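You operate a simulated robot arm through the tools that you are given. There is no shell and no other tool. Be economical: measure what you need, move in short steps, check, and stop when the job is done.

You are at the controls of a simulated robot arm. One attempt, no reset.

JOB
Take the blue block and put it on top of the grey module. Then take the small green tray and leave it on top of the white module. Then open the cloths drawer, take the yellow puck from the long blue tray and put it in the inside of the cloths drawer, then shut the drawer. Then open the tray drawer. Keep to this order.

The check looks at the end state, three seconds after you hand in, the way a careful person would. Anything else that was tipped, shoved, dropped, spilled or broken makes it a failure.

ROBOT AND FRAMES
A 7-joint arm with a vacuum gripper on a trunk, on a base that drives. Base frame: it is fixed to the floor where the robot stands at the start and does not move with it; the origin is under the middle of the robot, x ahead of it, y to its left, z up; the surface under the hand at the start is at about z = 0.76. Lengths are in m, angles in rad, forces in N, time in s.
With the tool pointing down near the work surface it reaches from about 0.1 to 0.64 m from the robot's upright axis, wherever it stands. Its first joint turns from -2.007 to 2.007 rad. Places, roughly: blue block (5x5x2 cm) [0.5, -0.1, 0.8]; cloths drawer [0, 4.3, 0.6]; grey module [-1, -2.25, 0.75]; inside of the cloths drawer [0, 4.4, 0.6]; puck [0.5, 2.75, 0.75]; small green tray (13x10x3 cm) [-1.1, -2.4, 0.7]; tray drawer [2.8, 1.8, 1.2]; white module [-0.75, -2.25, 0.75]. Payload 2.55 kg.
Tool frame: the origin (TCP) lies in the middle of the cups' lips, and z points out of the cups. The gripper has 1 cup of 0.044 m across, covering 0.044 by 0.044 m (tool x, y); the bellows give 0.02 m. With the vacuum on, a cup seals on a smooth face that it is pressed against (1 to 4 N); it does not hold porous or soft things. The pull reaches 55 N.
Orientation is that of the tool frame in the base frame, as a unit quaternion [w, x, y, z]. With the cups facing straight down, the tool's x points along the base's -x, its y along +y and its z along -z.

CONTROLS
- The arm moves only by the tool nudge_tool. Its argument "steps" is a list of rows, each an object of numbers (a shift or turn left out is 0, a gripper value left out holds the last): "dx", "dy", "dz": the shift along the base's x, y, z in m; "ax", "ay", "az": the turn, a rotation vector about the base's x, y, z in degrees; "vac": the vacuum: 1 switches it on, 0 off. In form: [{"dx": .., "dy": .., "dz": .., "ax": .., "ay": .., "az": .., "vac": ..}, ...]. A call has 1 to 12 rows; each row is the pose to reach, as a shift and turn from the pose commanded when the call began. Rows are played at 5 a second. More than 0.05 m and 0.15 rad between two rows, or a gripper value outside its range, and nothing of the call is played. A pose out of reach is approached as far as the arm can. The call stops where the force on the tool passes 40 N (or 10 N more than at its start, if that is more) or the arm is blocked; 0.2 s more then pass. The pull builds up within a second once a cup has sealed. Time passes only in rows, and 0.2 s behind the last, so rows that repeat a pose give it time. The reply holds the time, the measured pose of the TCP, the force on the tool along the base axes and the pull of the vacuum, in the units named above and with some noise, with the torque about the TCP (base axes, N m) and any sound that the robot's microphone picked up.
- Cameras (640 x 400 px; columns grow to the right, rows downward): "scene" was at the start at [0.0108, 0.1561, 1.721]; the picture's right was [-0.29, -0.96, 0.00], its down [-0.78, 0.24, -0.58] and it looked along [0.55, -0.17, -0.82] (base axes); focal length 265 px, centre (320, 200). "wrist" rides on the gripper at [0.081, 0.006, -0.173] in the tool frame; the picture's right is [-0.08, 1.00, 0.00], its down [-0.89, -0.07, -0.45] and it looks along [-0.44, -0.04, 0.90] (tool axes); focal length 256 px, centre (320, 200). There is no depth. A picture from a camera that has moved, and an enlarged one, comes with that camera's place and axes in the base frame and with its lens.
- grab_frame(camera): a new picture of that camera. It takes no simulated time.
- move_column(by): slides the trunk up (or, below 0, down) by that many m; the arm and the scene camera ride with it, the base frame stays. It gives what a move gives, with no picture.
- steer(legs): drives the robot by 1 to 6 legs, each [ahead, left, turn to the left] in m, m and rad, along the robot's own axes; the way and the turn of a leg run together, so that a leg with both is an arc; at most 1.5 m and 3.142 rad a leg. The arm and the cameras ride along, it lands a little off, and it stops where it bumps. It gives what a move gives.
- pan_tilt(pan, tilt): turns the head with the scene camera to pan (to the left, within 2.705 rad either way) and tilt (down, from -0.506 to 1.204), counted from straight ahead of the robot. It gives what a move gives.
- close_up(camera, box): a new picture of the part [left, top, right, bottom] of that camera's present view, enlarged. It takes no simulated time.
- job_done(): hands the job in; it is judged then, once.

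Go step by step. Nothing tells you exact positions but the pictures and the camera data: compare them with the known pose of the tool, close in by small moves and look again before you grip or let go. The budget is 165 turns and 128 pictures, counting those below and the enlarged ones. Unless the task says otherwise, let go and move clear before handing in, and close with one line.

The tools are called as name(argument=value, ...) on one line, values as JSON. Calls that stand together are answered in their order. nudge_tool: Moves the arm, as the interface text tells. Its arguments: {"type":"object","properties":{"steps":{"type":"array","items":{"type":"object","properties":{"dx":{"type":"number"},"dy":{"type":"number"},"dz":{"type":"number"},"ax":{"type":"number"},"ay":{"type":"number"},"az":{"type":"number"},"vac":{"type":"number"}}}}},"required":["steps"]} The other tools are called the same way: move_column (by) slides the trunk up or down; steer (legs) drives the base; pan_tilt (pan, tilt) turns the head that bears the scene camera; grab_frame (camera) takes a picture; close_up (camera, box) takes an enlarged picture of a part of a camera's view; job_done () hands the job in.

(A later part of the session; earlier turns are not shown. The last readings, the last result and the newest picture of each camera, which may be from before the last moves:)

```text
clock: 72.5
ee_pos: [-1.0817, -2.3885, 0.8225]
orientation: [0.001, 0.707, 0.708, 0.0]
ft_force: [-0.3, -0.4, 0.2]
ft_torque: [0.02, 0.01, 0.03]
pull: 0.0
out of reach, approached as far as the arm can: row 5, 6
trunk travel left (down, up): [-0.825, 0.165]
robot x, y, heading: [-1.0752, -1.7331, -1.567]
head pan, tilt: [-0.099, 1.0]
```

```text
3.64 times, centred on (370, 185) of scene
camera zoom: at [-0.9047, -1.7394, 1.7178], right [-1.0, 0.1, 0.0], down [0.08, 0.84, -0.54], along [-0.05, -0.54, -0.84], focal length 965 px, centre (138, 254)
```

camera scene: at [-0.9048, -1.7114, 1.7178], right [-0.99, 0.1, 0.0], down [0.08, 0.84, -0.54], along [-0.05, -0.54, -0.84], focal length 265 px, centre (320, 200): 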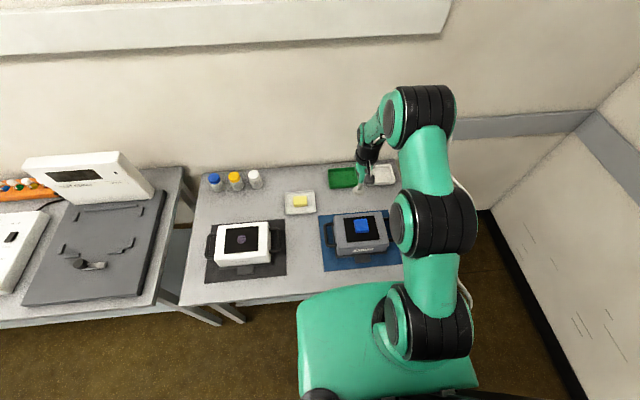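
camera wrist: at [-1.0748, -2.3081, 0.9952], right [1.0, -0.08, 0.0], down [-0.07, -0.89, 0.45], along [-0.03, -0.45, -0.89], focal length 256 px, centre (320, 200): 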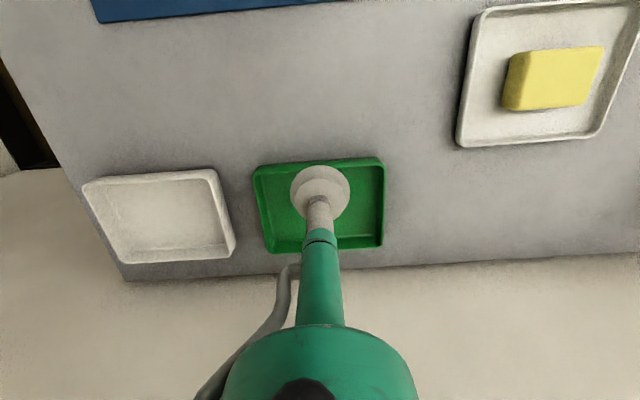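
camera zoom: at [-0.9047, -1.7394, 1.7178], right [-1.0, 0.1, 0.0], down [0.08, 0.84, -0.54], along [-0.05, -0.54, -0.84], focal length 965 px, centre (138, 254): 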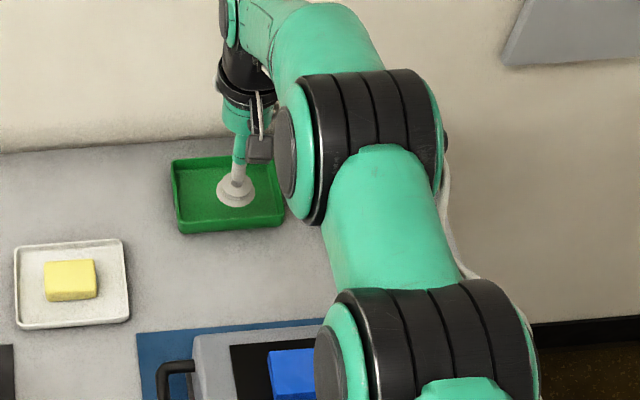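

The arm reached 0.655 m and the cup is over the near part of the tray floor. I need about 2 cm more, so I'll tilt the tool outward a few degrees.

nudge_tool(steps=[{"ax": -3, "dy": -0.01}, {"ax": -6, "dy": -0.022}, {"ax": -6, "dy": -0.022}])

close_up(camera="scene", box=[310, 150, 390, 200])

close_up(camera="wrist", box=[220, 130, 420, 260])

```text
clock: 73.3
ee_pos: [-1.0804, -2.4102, 0.8236]
orientation: [0.038, 0.705, 0.707, -0.038]
ft_force: [0.1, -0.7, -0.5]
ft_torque: [0.0, 0.02, 0.02]
pull: 0.1
trunk travel left (down, up): [-0.825, 0.165]
robot x, y, heading: [-1.0745, -1.7291, -1.568]
head pan, tilt: [-0.099, 1.0]
```

```text
8.00 times, centred on (350, 175) of scene
camera zoom: at [-0.9047, -1.7396, 1.7178], right [-1.0, 0.1, 0.0], down [0.08, 0.84, -0.54], along [-0.05, -0.54, -0.84], focal length 2123 px, centre (80, 400)
```

zoom: 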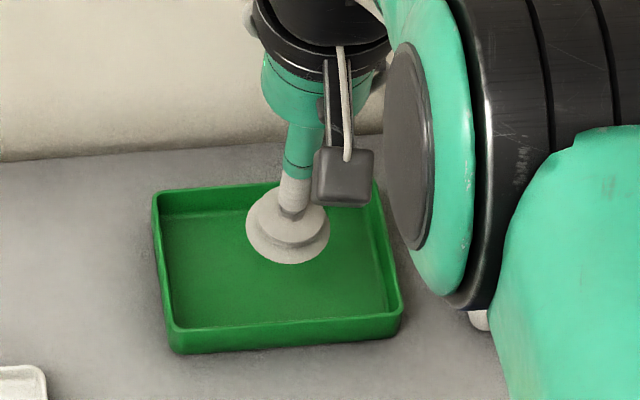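

```text
3.08 times, centred on (320, 195) of wrist
camera zoom: at [-1.0747, -2.3128, 0.986], right [1.0, -0.08, 0.01], down [-0.07, -0.84, 0.54], along [-0.03, -0.54, -0.84], focal length 788 px, centre (320, 215)
```

zoom: 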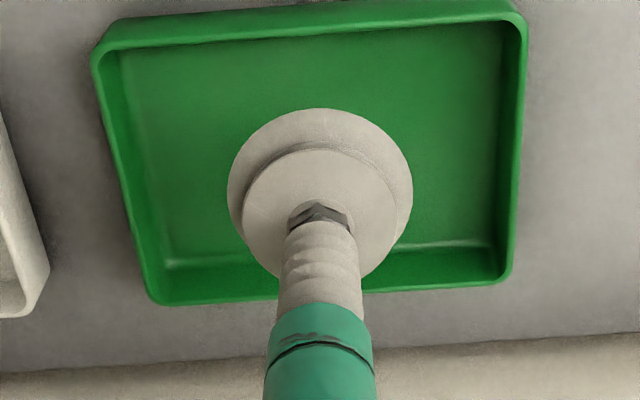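

The cup is well inside the tray's floor. I'll lower with the vacuum on.

nudge_tool(steps=[{"dz": -0.03, "vac": 1}, {"dz": -0.042}, {"dz": -0.048}, {"dz": -0.053}, {"dz": -0.057}, {"dz": -0.057}, {"dz": -0.057}])

```text
clock: 74.9
ee_pos: [-1.0816, -2.4112, 0.7657]
orientation: [0.037, 0.706, 0.707, -0.037]
ft_force: [-0.7, -0.2, 0.6]
ft_torque: [0.0, -0.02, 0.01]
pull: 0.0
trunk travel left (down, up): [-0.825, 0.165]
robot x, y, heading: [-1.0768, -1.7353, -1.568]
head pan, tilt: [-0.099, 1.0]
```

nudge_tool(steps=[{"dz": -0.003}, {"dz": -0.006}, {"dz": -0.009}, {"dz": -0.009}, {"dz": -0.009}])

```text
clock: 76.1
ee_pos: [-1.0816, -2.4081, 0.7591]
orientation: [0.038, 0.705, 0.707, -0.038]
ft_force: [-0.1, -0.6, 1.6]
ft_torque: [0.06, 0.0, -0.01]
pull: 0.1
out of reach, approached as far as the arm can: row 3, 4, 5
trunk travel left (down, up): [-0.825, 0.165]
robot x, y, heading: [-1.0765, -1.732, -1.574]
head pan, tilt: [-0.099, 1.0]
```

It's beginning to touch. I'll pull in a few millimetres, reduce the tilt and press a bit more.

nudge_tool(steps=[{"dy": 0.003, "dz": -0.002, "ax": 0}, {"dy": 0.005, "dz": -0.004, "ax": 1}, {"dy": 0.006, "dz": -0.006, "ax": 2}, {"dy": 0.006, "dz": -0.006, "ax": 2}, {"dy": 0.006, "dz": -0.006, "ax": 2}])

```text
clock: 77.3
ee_pos: [-1.0811, -2.3961, 0.7535]
orientation: [0.025, 0.706, 0.707, -0.024]
ft_force: [0.0, 0.9, 2.7]
ft_torque: [0.04, 0.02, -0.03]
pull: 0.2
out of reach, approached as far as the arm can: row 3, 4, 5
trunk travel left (down, up): [-0.825, 0.165]
robot x, y, heading: [-1.0761, -1.7281, -1.573]
head pan, tilt: [-0.099, 1.0]
```

Light contact but no seal yet. I'll look closely.

close_up(camera="wrist", box=[220, 130, 420, 260])

close_up(camera="scene", box=[310, 150, 390, 200])

```text
3.08 times, centred on (320, 195) of wrist
camera zoom: at [-1.0748, -2.3043, 0.9207], right [1.0, -0.08, 0.01], down [-0.07, -0.86, 0.51], along [-0.03, -0.51, -0.86], focal length 788 px, centre (320, 215)
```

zoom: 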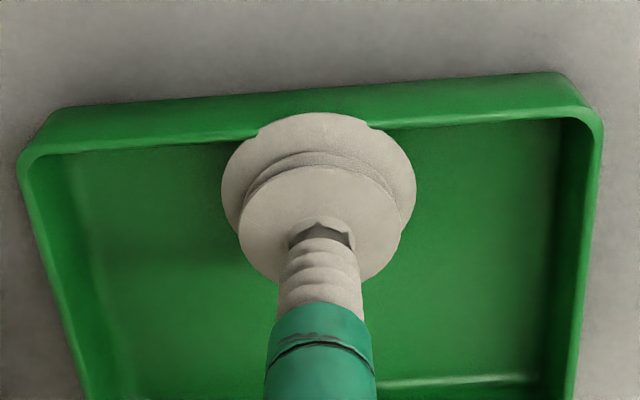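

```text
8.00 times, centred on (350, 175) of scene
camera zoom: at [-0.9047, -1.7393, 1.7178], right [-1.0, 0.1, 0.0], down [0.08, 0.84, -0.54], along [-0.05, -0.54, -0.84], focal length 2123 px, centre (80, 400)
```

zoom: 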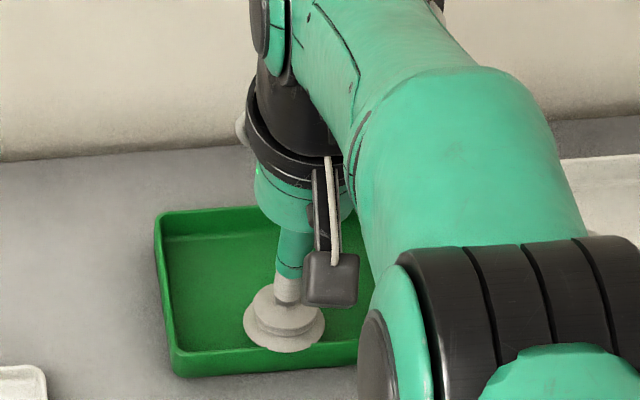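

The cup has caught against the tray's near inner wall and drawn it about 1 cm closer. That helps, so I'll draw the tray gently about 4 cm toward me, where the arm reaches comfortably. There's free table before the mat.

nudge_tool(steps=[{"dz": 0.003, "dy": 0.005, "vac": 0}, {"dz": 0.003, "dy": 0.012}, {"dz": 0.003, "dy": 0.02}, {"dz": 0.003, "dy": 0.028}, {"dz": 0.003, "dy": 0.035}, {"dz": 0.003, "dy": 0.035}])

grab_frame(camera="wrist")

```text
clock: 78.7
ee_pos: [-1.0803, -2.3621, 0.7573]
orientation: [0.025, 0.706, 0.707, -0.026]
ft_force: [0.2, 0.1, 2.7]
ft_torque: [0.04, 0.0, -0.01]
pull: 0.1
trunk travel left (down, up): [-0.825, 0.165]
robot x, y, heading: [-1.0773, -1.7289, -1.569]
head pan, tilt: [-0.099, 1.0]
```

```text
89 pictures are left
camera wrist: at [-1.0749, -2.2698, 0.9238], right [1.0, -0.08, 0.01], down [-0.07, -0.86, 0.51], along [-0.03, -0.51, -0.86], focal length 256 px, centre (320, 200)
```

wrist: 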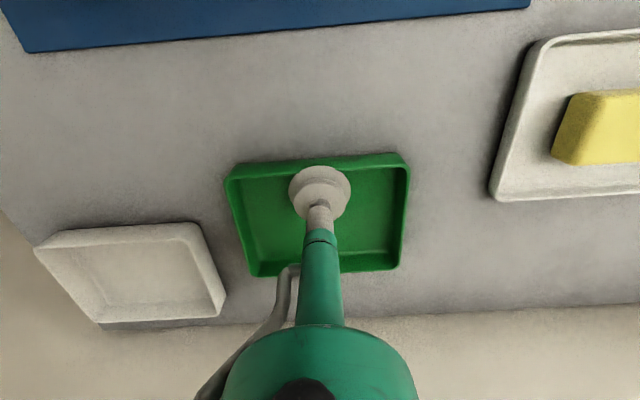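

The tray followed. Now I'll lift out, straighten, move 1.2 cm farther in, and press down with the vacuum on.

nudge_tool(steps=[{"dz": 0.02}, {"dz": 0.03, "ax": 2, "dy": -0.005}, {"dz": 0.03, "ax": 4, "dy": -0.012}, {"dz": 0.015, "ax": 4, "dy": -0.012, "vac": 1}, {"dz": 0.005, "ax": 4, "dy": -0.012}, {"dz": 0, "ax": 4, "dy": -0.012}, {"dz": -0.004, "ax": 4, "dy": -0.012}, {"dz": -0.007, "ax": 4, "dy": -0.012}, {"dz": -0.007, "ax": 4, "dy": -0.012}, {"dz": -0.007, "ax": 4, "dy": -0.012}])

```text
clock: 80.9
ee_pos: [-1.0808, -2.3732, 0.7493]
orientation: [0.0, 0.707, 0.707, -0.001]
ft_force: [0.2, 0.4, 0.4]
ft_torque: [0.02, 0.03, 0.0]
pull: 55.2
trunk travel left (down, up): [-0.825, 0.165]
robot x, y, heading: [-1.0747, -1.7309, -1.566]
head pan, tilt: [-0.099, 1.0]
```

Sealed at the full pull. I'll lift, drawing in a bit, then check.

nudge_tool(steps=[{"dz": 0.02}, {"dz": 0.05, "dy": 0.01}, {"dz": 0.08, "dy": 0.03}, {"dz": 0.12, "dy": 0.05}, {"dz": 0.16, "dy": 0.07}, {"dz": 0.19, "dy": 0.09}, {"dz": 0.19, "dy": 0.09}])

steer(legs=[[-0.1, 0, 0], [0, 0.35, 0]])

grab_frame(camera="wrist")

grab_frame(camera="scene")

```text
clock: 82.5
ee_pos: [-1.08, -2.2824, 0.9394]
orientation: [0.0, 0.706, 0.708, 0.0]
ft_force: [-0.5, -1.0, -0.8]
ft_torque: [-0.02, 0.02, 0.01]
pull: 55.0
trunk travel left (down, up): [-0.825, 0.165]
robot x, y, heading: [-1.0752, -1.7305, -1.569]
head pan, tilt: [-0.099, 1.0]
```

```text
clock: 85.5
ee_pos: [-0.7324, -2.1819, 0.9409]
orientation: [0.0, 0.706, 0.709, -0.001]
ft_force: [0.7, 1.2, -0.9]
ft_torque: [0.01, 0.01, -0.01]
pull: 55.2
trunk travel left (down, up): [-0.825, 0.165]
robot x, y, heading: [-0.7295, -1.6317, -1.567]
head pan, tilt: [-0.099, 1.0]
```

```text
88 pictures are left
camera wrist: at [-0.7247, -2.1021, 1.1129], right [1.0, -0.08, 0.0], down [-0.07, -0.89, 0.45], along [-0.03, -0.45, -0.89], focal length 256 px, centre (320, 200)
```

wrist: 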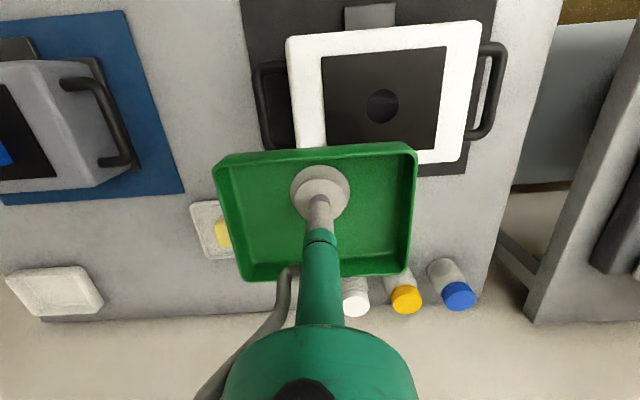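

```text
87 pictures are left
camera scene: at [-0.5547, -1.6382, 1.7177], right [-1.0, 0.09, 0.0], down [0.08, 0.84, -0.54], along [-0.05, -0.54, -0.84], focal length 265 px, centre (320, 200)
```

scene: 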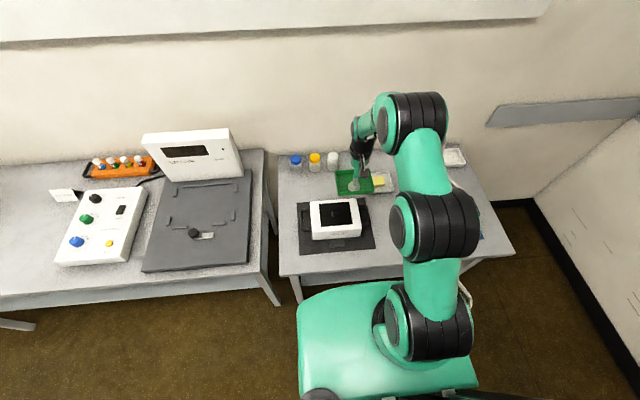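

The white module's centre is at about (-0.667, -2.135). I'll move the tray over it and come down to just above.

nudge_tool(steps=[{"dx": 0.03, "dy": 0.025}, {"dx": 0.061, "dy": 0.054}, {"dx": 0.061, "dy": 0.054, "dz": -0.04}, {"dx": 0.061, "dy": 0.054, "dz": -0.07}, {"dx": 0.061, "dy": 0.054, "dz": -0.08}, {"dx": 0.061, "dy": 0.054, "dz": -0.08}])

grab_frame(camera="wrist")

close_up(camera="scene", box=[280, 160, 400, 260])

```text
clock: 86.9
ee_pos: [-0.6717, -2.1276, 0.8603]
orientation: [0.001, 0.706, 0.709, 0.0]
ft_force: [0.3, 0.0, -1.7]
ft_torque: [0.02, -0.02, 0.01]
pull: 54.5
trunk travel left (down, up): [-0.825, 0.165]
robot x, y, heading: [-0.7282, -1.6308, -1.564]
head pan, tilt: [-0.099, 1.0]
```

```text
86 pictures are left
camera wrist: at [-0.6642, -2.0481, 1.0333], right [1.0, -0.08, 0.0], down [-0.07, -0.89, 0.45], along [-0.03, -0.45, -0.89], focal length 256 px, centre (320, 200)
```

wrist: 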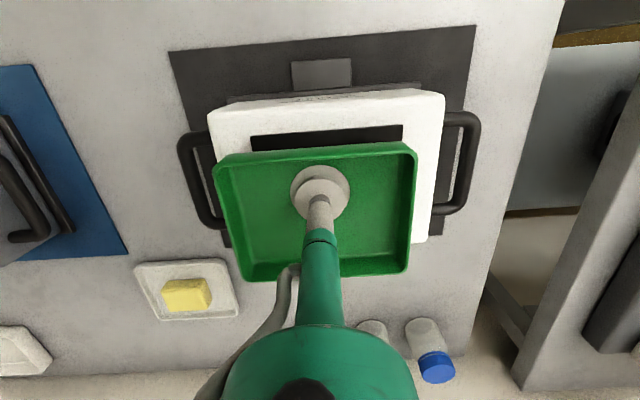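

```text
4.00 times, centred on (340, 210) of scene
camera zoom: at [-0.5554, -1.638, 1.7178], right [-1.0, 0.09, 0.0], down [0.08, 0.84, -0.54], along [-0.05, -0.54, -0.84], focal length 1061 px, centre (240, 160)
```

zoom: 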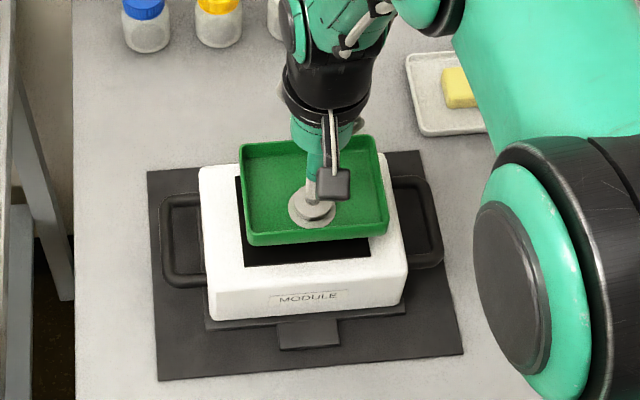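

The tray is well centred. I'll shift 8 mm in x and lower in small steps.

nudge_tool(steps=[{"dx": 0.008, "dz": -0.01}, {"dx": 0.008, "dz": -0.016}, {"dx": 0.008, "dz": -0.02}, {"dx": 0.008, "dz": -0.023}, {"dx": 0.008, "dz": -0.025}, {"dx": 0.008, "dz": -0.025}])

```text
clock: 88.3
ee_pos: [-0.6638, -2.1252, 0.8362]
orientation: [0.0, 0.705, 0.709, 0.0]
ft_force: [0.0, 10.5, 4.5]
ft_torque: [-0.2, 0.01, 0.03]
pull: 54.8
trunk travel left (down, up): [-0.825, 0.165]
robot x, y, heading: [-0.7274, -1.6294, -1.565]
head pan, tilt: [-0.099, 1.0]
```

Contact, but with a side force. I'll look before letting go.

close_up(camera="scene", box=[280, 160, 400, 260])

grab_frame(camera="wrist")

```text
4.00 times, centred on (340, 210) of scene
camera zoom: at [-0.5556, -1.6355, 1.7179], right [-1.0, 0.09, 0.0], down [0.08, 0.84, -0.54], along [-0.05, -0.54, -0.84], focal length 1061 px, centre (240, 160)
```

zoom: 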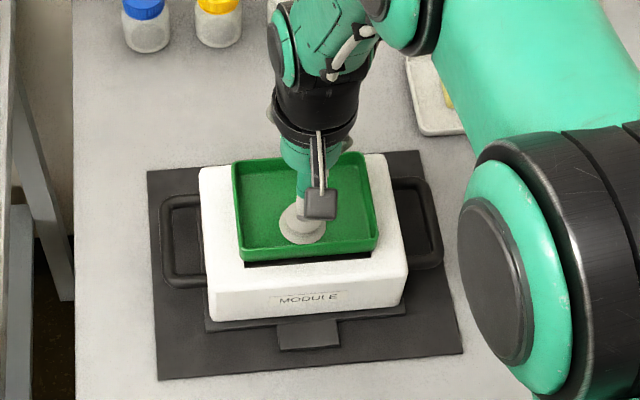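

```text
83 pictures are left
camera wrist: at [-0.6566, -2.0455, 1.0084], right [1.0, -0.08, 0.0], down [-0.07, -0.89, 0.44], along [-0.03, -0.44, -0.9], focal length 256 px, centre (320, 200)
```

wrist: 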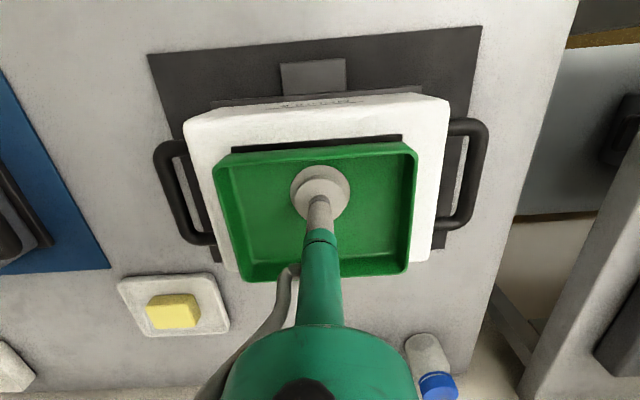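

The tray sits flat and centred on the module, so the side force is only friction. I'll release and lift.

nudge_tool(steps=[{"dz": 0.002}, {"dz": 0.002, "vac": 0}, {"dz": 0.002}, {"dz": 0.002}, {"dz": 0.004}, {"dz": 0.008}, {"dz": 0.016}, {"dz": 0.05}, {"dz": 0.09}, {"dz": 0.12}, {"dz": 0.12}])

close_up(camera="scene", box=[270, 140, 510, 290])

```text
clock: 90.7
ee_pos: [-0.6629, -2.1293, 0.9558]
orientation: [0.0, 0.706, 0.708, 0.001]
ft_force: [-0.3, 0.0, 0.1]
ft_torque: [0.02, -0.04, 0.02]
pull: 0.0
trunk travel left (down, up): [-0.825, 0.165]
robot x, y, heading: [-0.7261, -1.6315, -1.565]
head pan, tilt: [-0.099, 1.0]
```

```text
2.67 times, centred on (390, 215) of scene
camera zoom: at [-0.5554, -1.639, 1.7178], right [-1.0, 0.09, 0.0], down [0.08, 0.84, -0.54], along [-0.05, -0.54, -0.84], focal length 708 px, centre (133, 160)
```

zoom: 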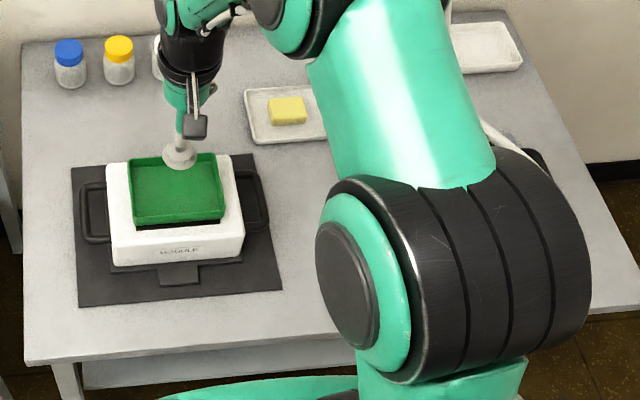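

Both parts on the corner table are done. Next I'll drive to the back counter: back off, turn around, and go up the aisle at x≈-0.75.

steer(legs=[[-0.5, 0, 0], [0, 0, 1.57], [0, 0, 1.565], [1.4, 0, 0], [1.3, 0, 0]])

pan_tilt(pan=0, tilt=0.5)

grab_frame(camera="scene")

pan_tilt(pan=-0.9, tilt=0.6)

grab_frame(camera="scene")

```text
clock: 114.0
ee_pos: [-0.7246, 2.0743, 0.9551]
orientation: [0.0, -0.699, 0.715, 0.0]
ft_force: [-0.7, 0.2, -0.1]
ft_torque: [0.01, 0.01, -0.01]
pull: 0.0
trunk travel left (down, up): [-0.825, 0.165]
robot x, y, heading: [-0.6713, 1.5746, 1.551]
head pan, tilt: [-0.099, 1.0]
```

```text
clock: 114.9
ee_pos: [-0.7236, 2.0743, 0.9555]
orientation: [0.001, -0.7, 0.714, 0.0]
ft_force: [-1.0, 0.1, 0.6]
ft_torque: [-0.02, 0.01, 0.01]
pull: 0.0
trunk travel left (down, up): [-0.825, 0.165]
robot x, y, heading: [-0.6747, 1.5735, 1.548]
head pan, tilt: [0.0, 0.499]
```

```text
81 pictures are left
camera scene: at [-0.8482, 1.6091, 1.7588], right [1.0, -0.02, 0.0], down [-0.01, -0.48, -0.88], along [0.02, 0.88, -0.48], focal length 265 px, centre (320, 200)
```

scene: 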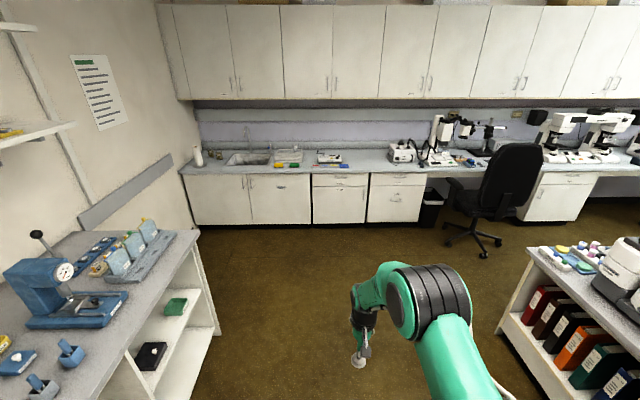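

```text
clock: 116.1
ee_pos: [-0.7235, 2.0736, 0.9565]
orientation: [0.0, -0.7, 0.715, 0.0]
ft_force: [-0.1, 0.3, 0.3]
ft_torque: [0.0, -0.01, 0.02]
pull: 0.0
trunk travel left (down, up): [-0.825, 0.165]
robot x, y, heading: [-0.6721, 1.5749, 1.552]
head pan, tilt: [-0.901, 0.6]
```

```text
80 pictures are left
camera scene: at [-0.7798, 1.5717, 1.7498], right [0.61, -0.8, 0.0], down [-0.45, -0.34, -0.83], along [0.66, 0.5, -0.56], focal length 265 px, centre (320, 200)
```

scene: 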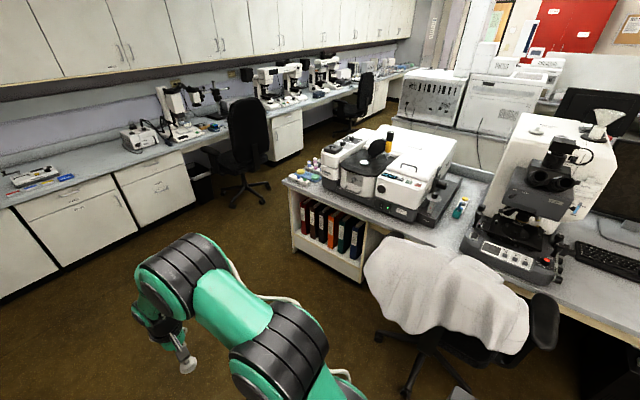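

I can see two drawer cabinets on the back counter, and the pucks are at the island's end. I'll zoom in to read the labels.

close_up(camera="scene", box=[270, 150, 400, 230])

close_up(camera="scene", box=[0, 130, 200, 255])

```text
4.92 times, centred on (335, 190) of scene
camera zoom: at [-0.7798, 1.5717, 1.7498], right [0.61, -0.8, 0.0], down [-0.45, -0.34, -0.83], along [0.66, 0.5, -0.56], focal length 1306 px, centre (246, 249)
```

zoom: 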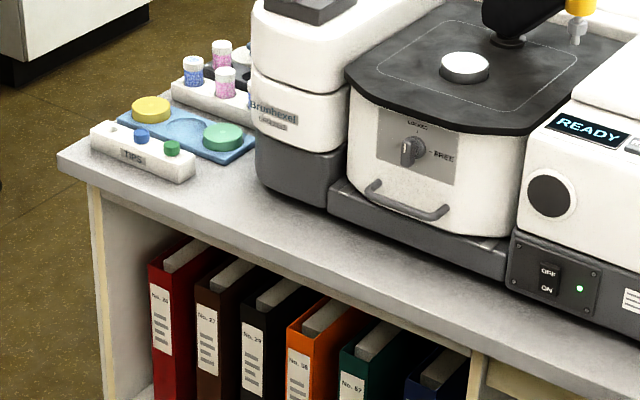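

```text
3.20 times, centred on (100, 192) of scene
camera zoom: at [-0.7798, 1.5717, 1.7498], right [0.61, -0.8, 0.0], down [-0.45, -0.34, -0.83], along [0.66, 0.5, -0.56], focal length 849 px, centre (1024, 224)
```

zoom: 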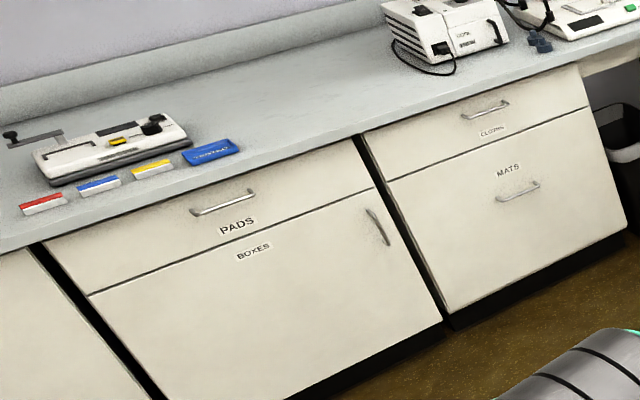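

The cloths drawer is the upper drawer of the second cabinet (x≈0). The yellow puck sits on the blue tray near (0.57, 2.79). I'll drive in front of the drawer first, then turn the tool to face forward.

steer(legs=[[1.4, 0, 0.018], [0.3, -0.55, 0]])

nudge_tool(steps=[{"ax": 8, "dy": 0.01}, {"ax": 16, "dy": 0.02}, {"ax": 24, "dy": 0.03}, {"ax": 32, "dy": 0.04}, {"ax": 40, "dy": 0.05}, {"ax": 48, "dy": 0.05}, {"ax": 56, "dy": 0.05, "dz": -0.02}, {"ax": 64, "dy": 0.05, "dz": -0.04}, {"ax": 72, "dy": 0.05, "dz": -0.06}, {"ax": 80, "dy": 0.05, "dz": -0.08}, {"ax": 88, "dy": 0.05, "dz": -0.1}, {"ax": 90, "dy": 0.05, "dz": -0.12}])

pan_tilt(pan=-0.2, tilt=0.9)

grab_frame(camera="scene")

grab_frame(camera="wrist")

```text
clock: 126.1
ee_pos: [-0.1697, 3.7605, 0.9549]
orientation: [0.0, -0.706, 0.708, 0.001]
ft_force: [0.4, 0.1, -0.4]
ft_torque: [-0.01, 0.0, 0.01]
pull: 0.0
trunk travel left (down, up): [-0.825, 0.165]
robot x, y, heading: [-0.1107, 3.2649, 1.572]
head pan, tilt: [-0.901, 0.6]
```

```text
clock: 128.7
ee_pos: [-0.1854, 3.9181, 0.8706]
orientation: [-0.453, 0.549, -0.544, -0.444]
ft_force: [0.2, 0.5, -0.5]
ft_torque: [0.01, 0.02, 0.02]
pull: 0.1
out of reach, approached as far as the arm can: row 5, 6, 7, 8, 9, 10, 11, 12
trunk travel left (down, up): [-0.825, 0.165]
robot x, y, heading: [-0.1082, 3.2613, 1.573]
head pan, tilt: [-0.901, 0.6]
```

```text
clock: 129.8
ee_pos: [-0.1853, 3.9191, 0.8689]
orientation: [-0.453, 0.548, -0.545, -0.444]
ft_force: [-0.1, -0.2, -0.8]
ft_torque: [0.0, 0.0, 0.01]
pull: 0.0
trunk travel left (down, up): [-0.825, 0.165]
robot x, y, heading: [-0.1108, 3.263, 1.572]
head pan, tilt: [-0.201, 0.901]
```

```text
77 pictures are left
camera scene: at [-0.2705, 3.2772, 1.725], right [0.98, -0.2, 0.0], down [-0.16, -0.77, -0.62], along [0.13, 0.61, -0.78], focal length 265 px, centre (320, 200)
```

scene: 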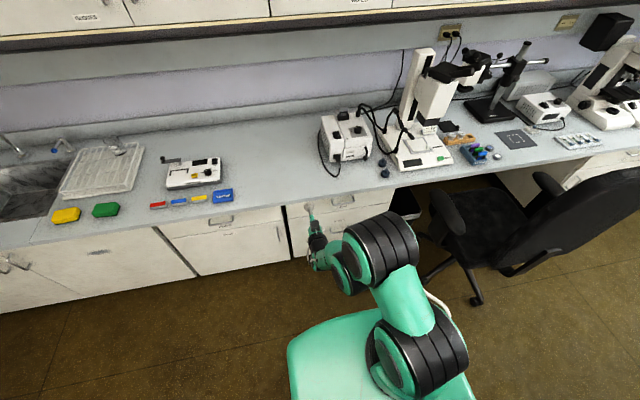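

```text
76 pictures are left
camera wrist: at [-0.1906, 3.7329, 0.8244], right [-1.0, 0.02, 0.06], down [0.06, -0.26, 0.96], along [0.04, 0.96, 0.26], focal length 256 px, centre (320, 200)
```

wrist: 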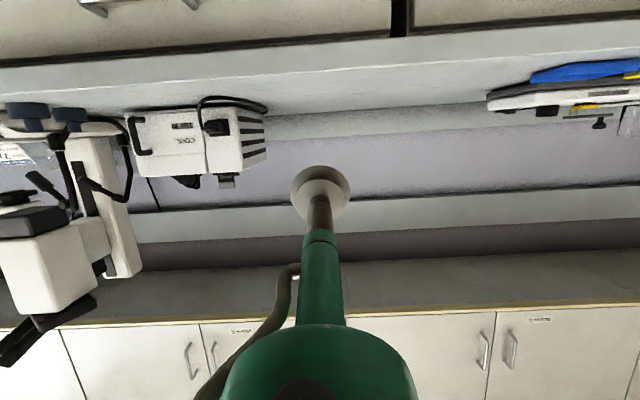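

The tool points almost forward. I'll zoom in on the drawer front.

close_up(camera="scene", box=[270, 170, 430, 270])

close_up(camera="wrist", box=[240, 0, 480, 100])

```text
4.00 times, centred on (350, 220) of scene
camera zoom: at [-0.2705, 3.2772, 1.725], right [0.98, -0.2, 0.0], down [-0.16, -0.77, -0.62], along [0.13, 0.61, -0.78], focal length 1061 px, centre (200, 120)
```

zoom: 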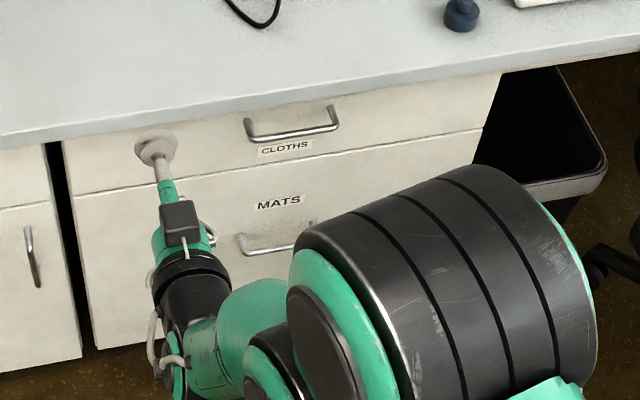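

```text
2.67 times, centred on (360, 50) of wrist
camera zoom: at [-0.1906, 3.7329, 0.8244], right [-1.0, 0.02, 0.06], down [0.06, -0.26, 0.96], along [0.04, 0.96, 0.26], focal length 683 px, centre (213, 600)
```

zoom: 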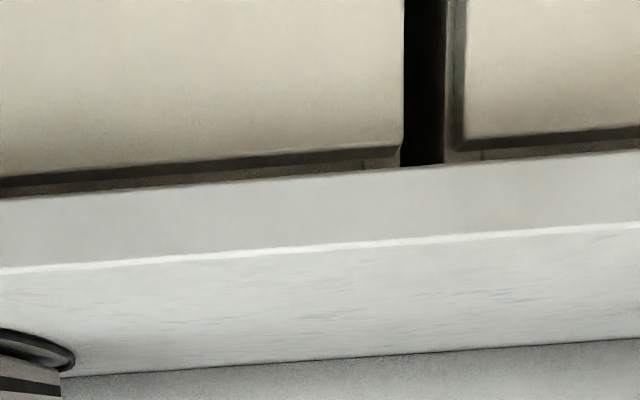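

The drawer front face is at y≈4.06, spanning x -0.27..0.28 and z 0.60..0.715. I'll lower the trunk 0.2 m, pull the tool in a little and level it.

move_column(by=-0.25)

nudge_tool(steps=[{"ax": 3, "dy": -0.02, "dz": 0.01, "dx": 0.02}, {"ax": 7, "dy": -0.04, "dz": 0.02, "dx": 0.04}, {"ax": 11, "dy": -0.06, "dz": 0.03, "dx": 0.06}, {"ax": 11, "dy": -0.06, "dz": 0.03, "dx": 0.06}, {"ax": 11, "dy": -0.06, "dz": 0.03, "dx": 0.06}])

```text
clock: 132.4
ee_pos: [-0.184, 3.9181, 0.6197]
orientation: [-0.452, 0.549, -0.544, -0.445]
ft_force: [-0.4, 0.4, 0.2]
ft_torque: [0.01, 0.01, -0.02]
pull: 0.1
trunk travel left (down, up): [-0.575, 0.415]
robot x, y, heading: [-0.1047, 3.2636, 1.568]
head pan, tilt: [-0.201, 0.901]
```

```text
clock: 133.6
ee_pos: [-0.1771, 3.9396, 0.652]
orientation: [0.468, -0.529, 0.542, 0.455]
ft_force: [0.0, -0.4, -1.0]
ft_torque: [0.02, -0.01, 0.01]
pull: 0.0
out of reach, approached as far as the arm can: row 1, 2, 3, 4, 5
trunk travel left (down, up): [-0.575, 0.415]
robot x, y, heading: [-0.1138, 3.2626, 1.567]
head pan, tilt: [-0.201, 0.901]
```

The wrist is at a limit in this posture. I'll try with the trunk higher and the tool lower relative to the shoulder.

move_column(by=0.2)

nudge_tool(steps=[{"dz": -0.04, "dy": -0.02}, {"dz": -0.08, "dy": -0.04}, {"dz": -0.12, "dy": -0.06, "ax": 3}, {"dz": -0.16, "dy": -0.08, "ax": 6}, {"dz": -0.2, "dy": -0.1, "ax": 9}, {"dz": -0.2, "dy": -0.1, "ax": 9}])

grab_frame(camera="scene")

```text
clock: 135.8
ee_pos: [-0.1782, 3.9389, 0.851]
orientation: [0.467, -0.53, 0.541, 0.456]
ft_force: [0.1, 0.4, -0.9]
ft_torque: [-0.02, 0.03, -0.02]
pull: 0.1
trunk travel left (down, up): [-0.775, 0.215]
robot x, y, heading: [-0.111, 3.2595, 1.569]
head pan, tilt: [-0.201, 0.901]
```

```text
clock: 137.0
ee_pos: [-0.2218, 3.9942, 0.7572]
orientation: [0.481, -0.509, 0.51, 0.499]
ft_force: [-0.3, 0.0, 0.2]
ft_torque: [0.0, 0.04, -0.03]
pull: 0.1
out of reach, approached as far as the arm can: row 1, 2, 3, 4, 5, 6
trunk travel left (down, up): [-0.775, 0.215]
robot x, y, heading: [-0.1101, 3.2603, 1.567]
head pan, tilt: [-0.201, 0.901]
stopped in row 6: the arm was blocked; the commanded pose is now the measured one
```

```text
73 pictures are left
camera scene: at [-0.2707, 3.2774, 1.6751], right [0.98, -0.2, 0.0], down [-0.16, -0.77, -0.62], along [0.13, 0.61, -0.78], focal length 265 px, centre (320, 200)
```

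scene: 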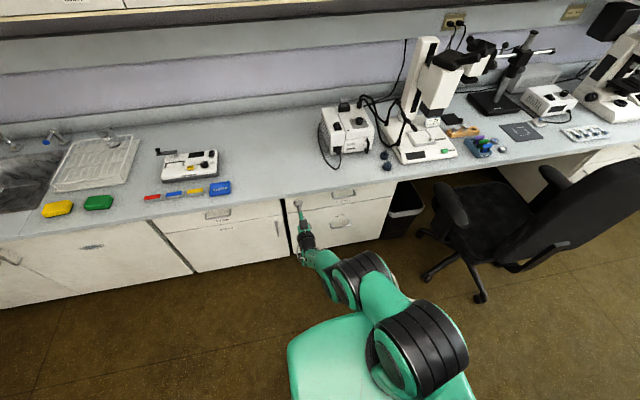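

The tool is now level, with the arm stretched about 0.73 m ahead. I'll keep this posture and position with the trunk and the base: down 0.10, right 0.12.

move_column(by=-0.1)

steer(legs=[[0, -0.115, 0]])

close_up(camera="scene", box=[240, 150, 400, 250])

grab_frame(camera="wrist")

```text
clock: 138.3
ee_pos: [-0.2224, 3.9969, 0.6618]
orientation: [0.481, -0.508, 0.509, 0.501]
ft_force: [0.0, 0.2, 0.7]
ft_torque: [-0.02, -0.03, 0.02]
pull: 0.0
trunk travel left (down, up): [-0.675, 0.315]
robot x, y, heading: [-0.111, 3.2582, 1.566]
head pan, tilt: [-0.201, 0.901]
```

```text
clock: 139.6
ee_pos: [-0.105, 3.9972, 0.6596]
orientation: [0.482, -0.507, 0.51, 0.501]
ft_force: [-0.6, 0.4, -0.5]
ft_torque: [0.04, 0.03, 0.03]
pull: 0.0
trunk travel left (down, up): [-0.675, 0.315]
robot x, y, heading: [0.0074, 3.2597, 1.569]
head pan, tilt: [-0.201, 0.901]
```

```text
4.00 times, centred on (320, 200) of scene
camera zoom: at [-0.154, 3.2771, 1.5752], right [0.98, -0.2, 0.0], down [-0.16, -0.77, -0.62], along [0.13, 0.61, -0.78], focal length 1061 px, centre (320, 200)
```

zoom: 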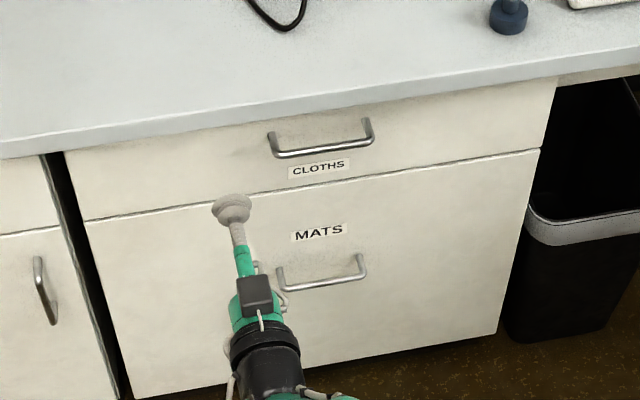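

```text
71 pictures are left
camera wrist: at [-0.1101, 3.8204, 0.5865], right [-0.99, -0.01, 0.1], down [0.1, -0.41, 0.91], along [0.03, 0.91, 0.41], focal length 256 px, centre (320, 200)
```

wrist: 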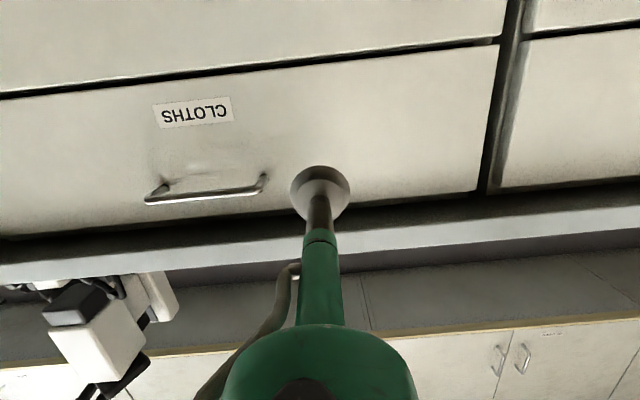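

The face refines to y≈4.08 and z 0.57..0.705, and the cup at z 0.66, x -0.105 is clear of the handle and label. I'll close in.

steer(legs=[[0.065, 0, 0]])

nudge_tool(steps=[{"vac": 1}, {"dy": 0.003}, {"dy": 0.006}, {"dy": 0.01}, {"dy": 0.013}, {"dy": 0.013}, {"dy": 0.013}])

```text
clock: 140.6
ee_pos: [-0.1066, 4.0621, 0.6617]
orientation: [0.482, -0.507, 0.51, 0.501]
ft_force: [-0.3, 0.1, -0.3]
ft_torque: [0.04, 0.01, 0.01]
pull: 0.1
trunk travel left (down, up): [-0.675, 0.315]
robot x, y, heading: [0.0057, 3.3244, 1.566]
head pan, tilt: [-0.201, 0.901]
```

```text
clock: 142.2
ee_pos: [-0.1112, 4.0675, 0.656]
orientation: [-0.475, 0.518, -0.512, -0.494]
ft_force: [0.4, -0.2, -0.4]
ft_torque: [0.01, 0.0, -0.02]
pull: 0.2
trunk travel left (down, up): [-0.675, 0.315]
robot x, y, heading: [0.0064, 3.3285, 1.564]
head pan, tilt: [-0.201, 0.901]
```

No contact yet. I'll creep the base forward a centimetre at a time.

steer(legs=[[0.012, 0, 0]])

nudge_tool(steps=[{}, {}])

```text
clock: 142.9
ee_pos: [-0.1115, 4.0836, 0.6584]
orientation: [-0.476, 0.516, -0.511, -0.496]
ft_force: [-7.4, 0.6, -4.1]
ft_torque: [0.34, 0.34, -0.2]
pull: 55.1
trunk travel left (down, up): [-0.675, 0.315]
robot x, y, heading: [0.0008, 3.3373, 1.569]
head pan, tilt: [-0.201, 0.901]
```

```text
clock: 143.5
ee_pos: [-0.1113, 4.0829, 0.6589]
orientation: [-0.475, 0.516, -0.512, -0.495]
ft_force: [1.5, -2.4, -8.3]
ft_torque: [0.44, -0.29, -0.17]
pull: 54.4
trunk travel left (down, up): [-0.675, 0.315]
robot x, y, heading: [0.0077, 3.3358, 1.565]
head pan, tilt: [-0.201, 0.901]
```

Sealed on the drawer front. I'll pull it open gently by backing the base.

steer(legs=[[-0.06, 0, 0]])

steer(legs=[[-0.12, 0, 0]])

grab_frame(camera="scene")

```text
clock: 144.5
ee_pos: [-0.1105, 4.0224, 0.6589]
orientation: [-0.476, 0.516, -0.511, -0.496]
ft_force: [-0.2, 1.4, -14.4]
ft_torque: [0.34, 0.35, -0.14]
pull: 55.0
trunk travel left (down, up): [-0.675, 0.315]
robot x, y, heading: [0.004, 3.281, 1.572]
head pan, tilt: [-0.201, 0.901]
```

```text
clock: 145.7
ee_pos: [-0.1115, 3.9043, 0.6594]
orientation: [-0.476, 0.516, -0.512, -0.495]
ft_force: [-0.5, -0.4, -8.7]
ft_torque: [0.32, 0.09, -0.05]
pull: 54.8
trunk travel left (down, up): [-0.675, 0.315]
robot x, y, heading: [0.0099, 3.1617, 1.565]
head pan, tilt: [-0.201, 0.901]
```

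```text
70 pictures are left
camera scene: at [-0.1564, 3.1751, 1.5749], right [0.98, -0.2, 0.0], down [-0.16, -0.77, -0.62], along [0.13, 0.61, -0.78], focal length 265 px, centre (320, 200)
```

scene: 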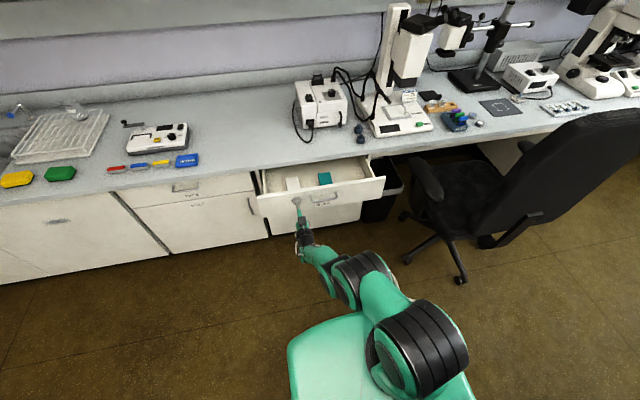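

It's open by 18 cm. I'll pull another 9 cm for room.

steer(legs=[[-0.09, 0, 0]])

close_up(camera="scene", box=[220, 130, 420, 255])

```text
clock: 146.8
ee_pos: [-0.1112, 3.8139, 0.6585]
orientation: [-0.475, 0.517, -0.512, -0.495]
ft_force: [0.8, 1.0, -5.1]
ft_torque: [0.27, 0.01, -0.04]
pull: 54.7
trunk travel left (down, up): [-0.675, 0.315]
robot x, y, heading: [0.004, 3.0697, 1.567]
head pan, tilt: [-0.201, 0.901]
```

```text
3.20 times, centred on (320, 192) of scene
camera zoom: at [-0.1566, 3.085, 1.575], right [0.98, -0.2, 0.0], down [-0.16, -0.77, -0.62], along [0.13, 0.61, -0.78], focal length 849 px, centre (320, 224)
```

zoom: 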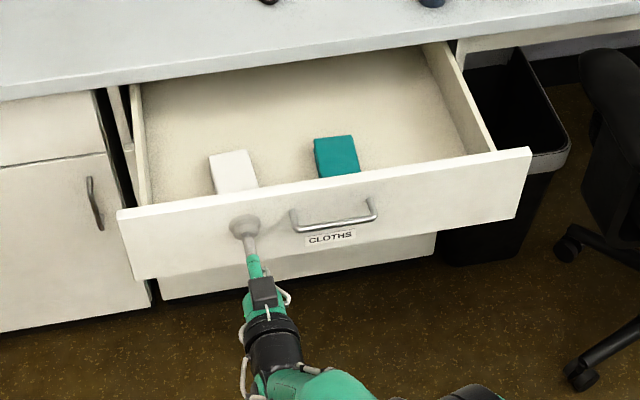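

The drawer is open 27 cm, with room at the right side inside. I'll let go and back away.

nudge_tool(steps=[{"vac": 0}, {"vac": 0}, {"vac": 0}, {"vac": 0}])

steer(legs=[[-0.1, 0, 0], [-0.15, -0.0, 0]])

move_column(by=0.15)

grab_frame(camera="scene")

```text
clock: 147.8
ee_pos: [-0.1124, 3.8133, 0.659]
orientation: [-0.475, 0.516, -0.512, -0.495]
ft_force: [0.4, 0.8, 0.2]
ft_torque: [0.0, 0.01, 0.0]
pull: 0.1
trunk travel left (down, up): [-0.675, 0.315]
robot x, y, heading: [0.004, 3.0692, 1.564]
head pan, tilt: [-0.201, 0.901]
```

```text
clock: 149.9
ee_pos: [-0.113, 3.5615, 0.6601]
orientation: [-0.475, 0.516, -0.512, -0.495]
ft_force: [-0.2, 0.4, 0.0]
ft_torque: [-0.01, -0.01, -0.01]
pull: 0.1
trunk travel left (down, up): [-0.675, 0.315]
robot x, y, heading: [0.0021, 2.8216, 1.568]
head pan, tilt: [-0.201, 0.901]
```

```text
clock: 151.7
ee_pos: [-0.1139, 3.5639, 0.809]
orientation: [-0.475, 0.516, -0.512, -0.495]
ft_force: [0.0, 0.3, 0.1]
ft_torque: [-0.01, 0.01, -0.04]
pull: 0.1
trunk travel left (down, up): [-0.825, 0.165]
robot x, y, heading: [0.0028, 2.8174, 1.566]
head pan, tilt: [-0.201, 0.901]
```

```text
68 pictures are left
camera scene: at [-0.1576, 2.8342, 1.725], right [0.98, -0.2, 0.0], down [-0.16, -0.77, -0.62], along [0.13, 0.61, -0.78], focal length 265 px, centre (320, 200)
```

scene: 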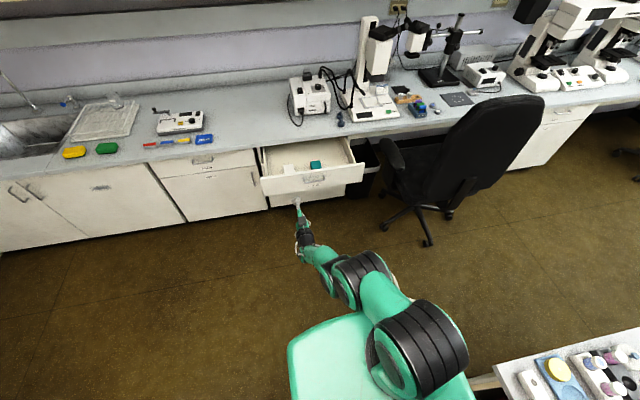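

The puck is confirmed at about (0.57, 2.785) and the island's corner at (0.40, 2.82). I'll fold the tool back to pointing down before turning.

nudge_tool(steps=[{"ax": -8, "dy": -0.02, "dz": 0.01}, {"ax": -16, "dy": -0.04, "dz": 0.02}, {"ax": -24, "dy": -0.06, "dz": 0.03}, {"ax": -32, "dy": -0.08, "dz": 0.04}, {"ax": -40, "dy": -0.1, "dz": 0.05}, {"ax": -48, "dy": -0.12, "dz": 0.07}, {"ax": -56, "dy": -0.14, "dz": 0.09}, {"ax": -64, "dy": -0.16, "dz": 0.11}, {"ax": -72, "dy": -0.18, "dz": 0.13}, {"ax": -80, "dy": -0.19, "dz": 0.14}, {"ax": -86, "dy": -0.2, "dz": 0.15}, {"ax": -86, "dy": -0.2, "dz": 0.15}])

```text
clock: 154.3
ee_pos: [-0.1136, 3.3628, 0.9602]
orientation: [-0.005, -0.702, 0.712, 0.013]
ft_force: [1.6, 0.7, -0.1]
ft_torque: [-0.01, 0.07, 0.01]
pull: 0.1
out of reach, approached as far as the arm can: row 8, 9
trunk travel left (down, up): [-0.825, 0.165]
robot x, y, heading: [0.005, 2.8182, 1.572]
head pan, tilt: [-0.201, 0.901]
```

The tool points down again. I'll turn right to face the island and look.

steer(legs=[[0, 0, -1.571]])

grab_frame(camera="wrist")

grab_frame(camera="scene")

```text
clock: 158.5
ee_pos: [0.5468, 2.9332, 0.959]
orientation: [0.005, 0.009, 1.0, 0.013]
ft_force: [-0.5, 0.4, -0.4]
ft_torque: [0.0, -0.02, 0.02]
pull: 0.0
trunk travel left (down, up): [-0.825, 0.165]
robot x, y, heading: [0.0048, 2.8164, -0.008]
head pan, tilt: [-0.201, 0.901]
```

```text
67 pictures are left
camera wrist: at [0.4646, 2.9359, 1.1307], right [0.1, 0.99, 0.03], down [0.89, -0.1, 0.45], along [0.45, -0.02, -0.89], focal length 256 px, centre (320, 200)
```

wrist: 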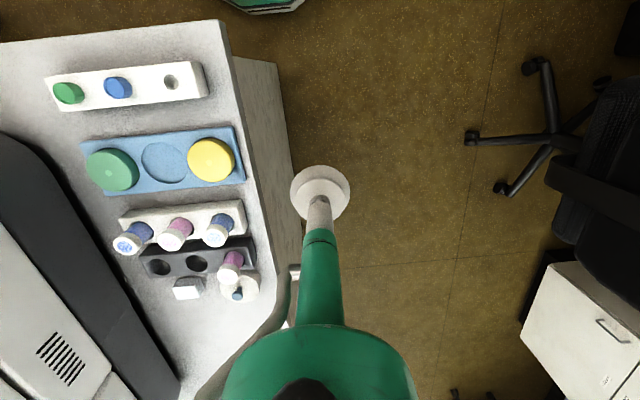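

```text
66 pictures are left
camera scene: at [0.0193, 2.981, 1.725], right [-0.21, -0.98, 0.0], down [-0.77, 0.16, -0.62], along [0.61, -0.13, -0.78], focal length 265 px, centre (320, 200)
```

scene: 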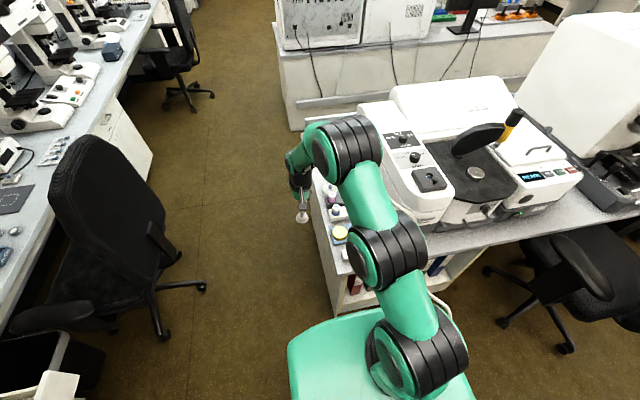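

I'll move over the puck and come down partway.

nudge_tool(steps=[{"dx": 0.003, "dy": -0.045}, {"dx": 0.008, "dy": -0.09}, {"dx": 0.013, "dy": -0.13}, {"dx": 0.013, "dy": -0.147, "dz": -0.03}, {"dx": 0.013, "dy": -0.147, "dz": -0.07}, {"dx": 0.013, "dy": -0.147, "dz": -0.11}, {"dx": 0.013, "dy": -0.147, "dz": -0.11}])

grab_frame(camera="wrist")

close_up(camera="scene", box=[270, 160, 430, 280])

```text
clock: 160.1
ee_pos: [0.5592, 2.7852, 0.8476]
orientation: [0.005, 0.008, 1.0, 0.013]
ft_force: [-0.1, 0.6, 0.0]
ft_torque: [-0.03, 0.0, 0.0]
pull: 0.1
trunk travel left (down, up): [-0.825, 0.165]
robot x, y, heading: [0.004, 2.8224, -0.005]
head pan, tilt: [-0.201, 0.901]
```

```text
65 pictures are left
camera wrist: at [0.4771, 2.7885, 1.0202], right [0.1, 0.99, 0.03], down [0.89, -0.1, 0.45], along [0.45, -0.02, -0.89], focal length 256 px, centre (320, 200)
```

wrist: 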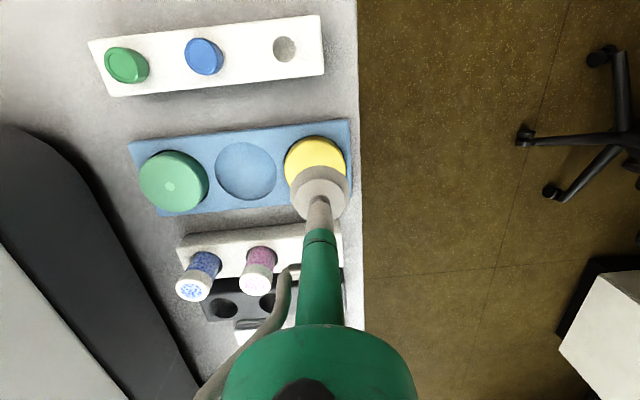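

```text
3.33 times, centred on (350, 220) of scene
camera zoom: at [0.0186, 2.9811, 1.725], right [-0.21, -0.98, 0.0], down [-0.77, 0.16, -0.62], along [0.61, -0.13, -0.78], focal length 884 px, centre (220, 133)
```

zoom: 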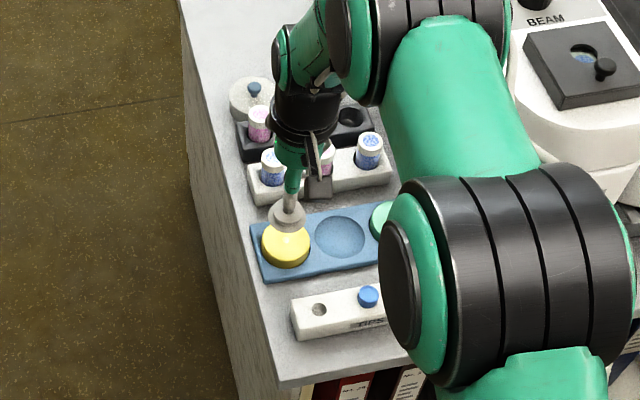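

The tool is centred on the puck. I'll go down with the vacuum on.

nudge_tool(steps=[{"dz": -0.03, "vac": 1}, {"dz": -0.045}, {"dz": -0.053}, {"dz": -0.06}, {"dz": -0.065}, {"dz": -0.065}, {"dz": -0.065}])

```text
clock: 161.7
ee_pos: [0.5594, 2.7869, 0.7859]
orientation: [0.009, 0.009, 1.0, 0.013]
ft_force: [-3.2, 2.6, 25.6]
ft_torque: [-0.62, 0.44, 0.02]
pull: 54.6
trunk travel left (down, up): [-0.825, 0.165]
robot x, y, heading: [0.0026, 2.8201, -0.007]
head pan, tilt: [-0.201, 0.901]
```

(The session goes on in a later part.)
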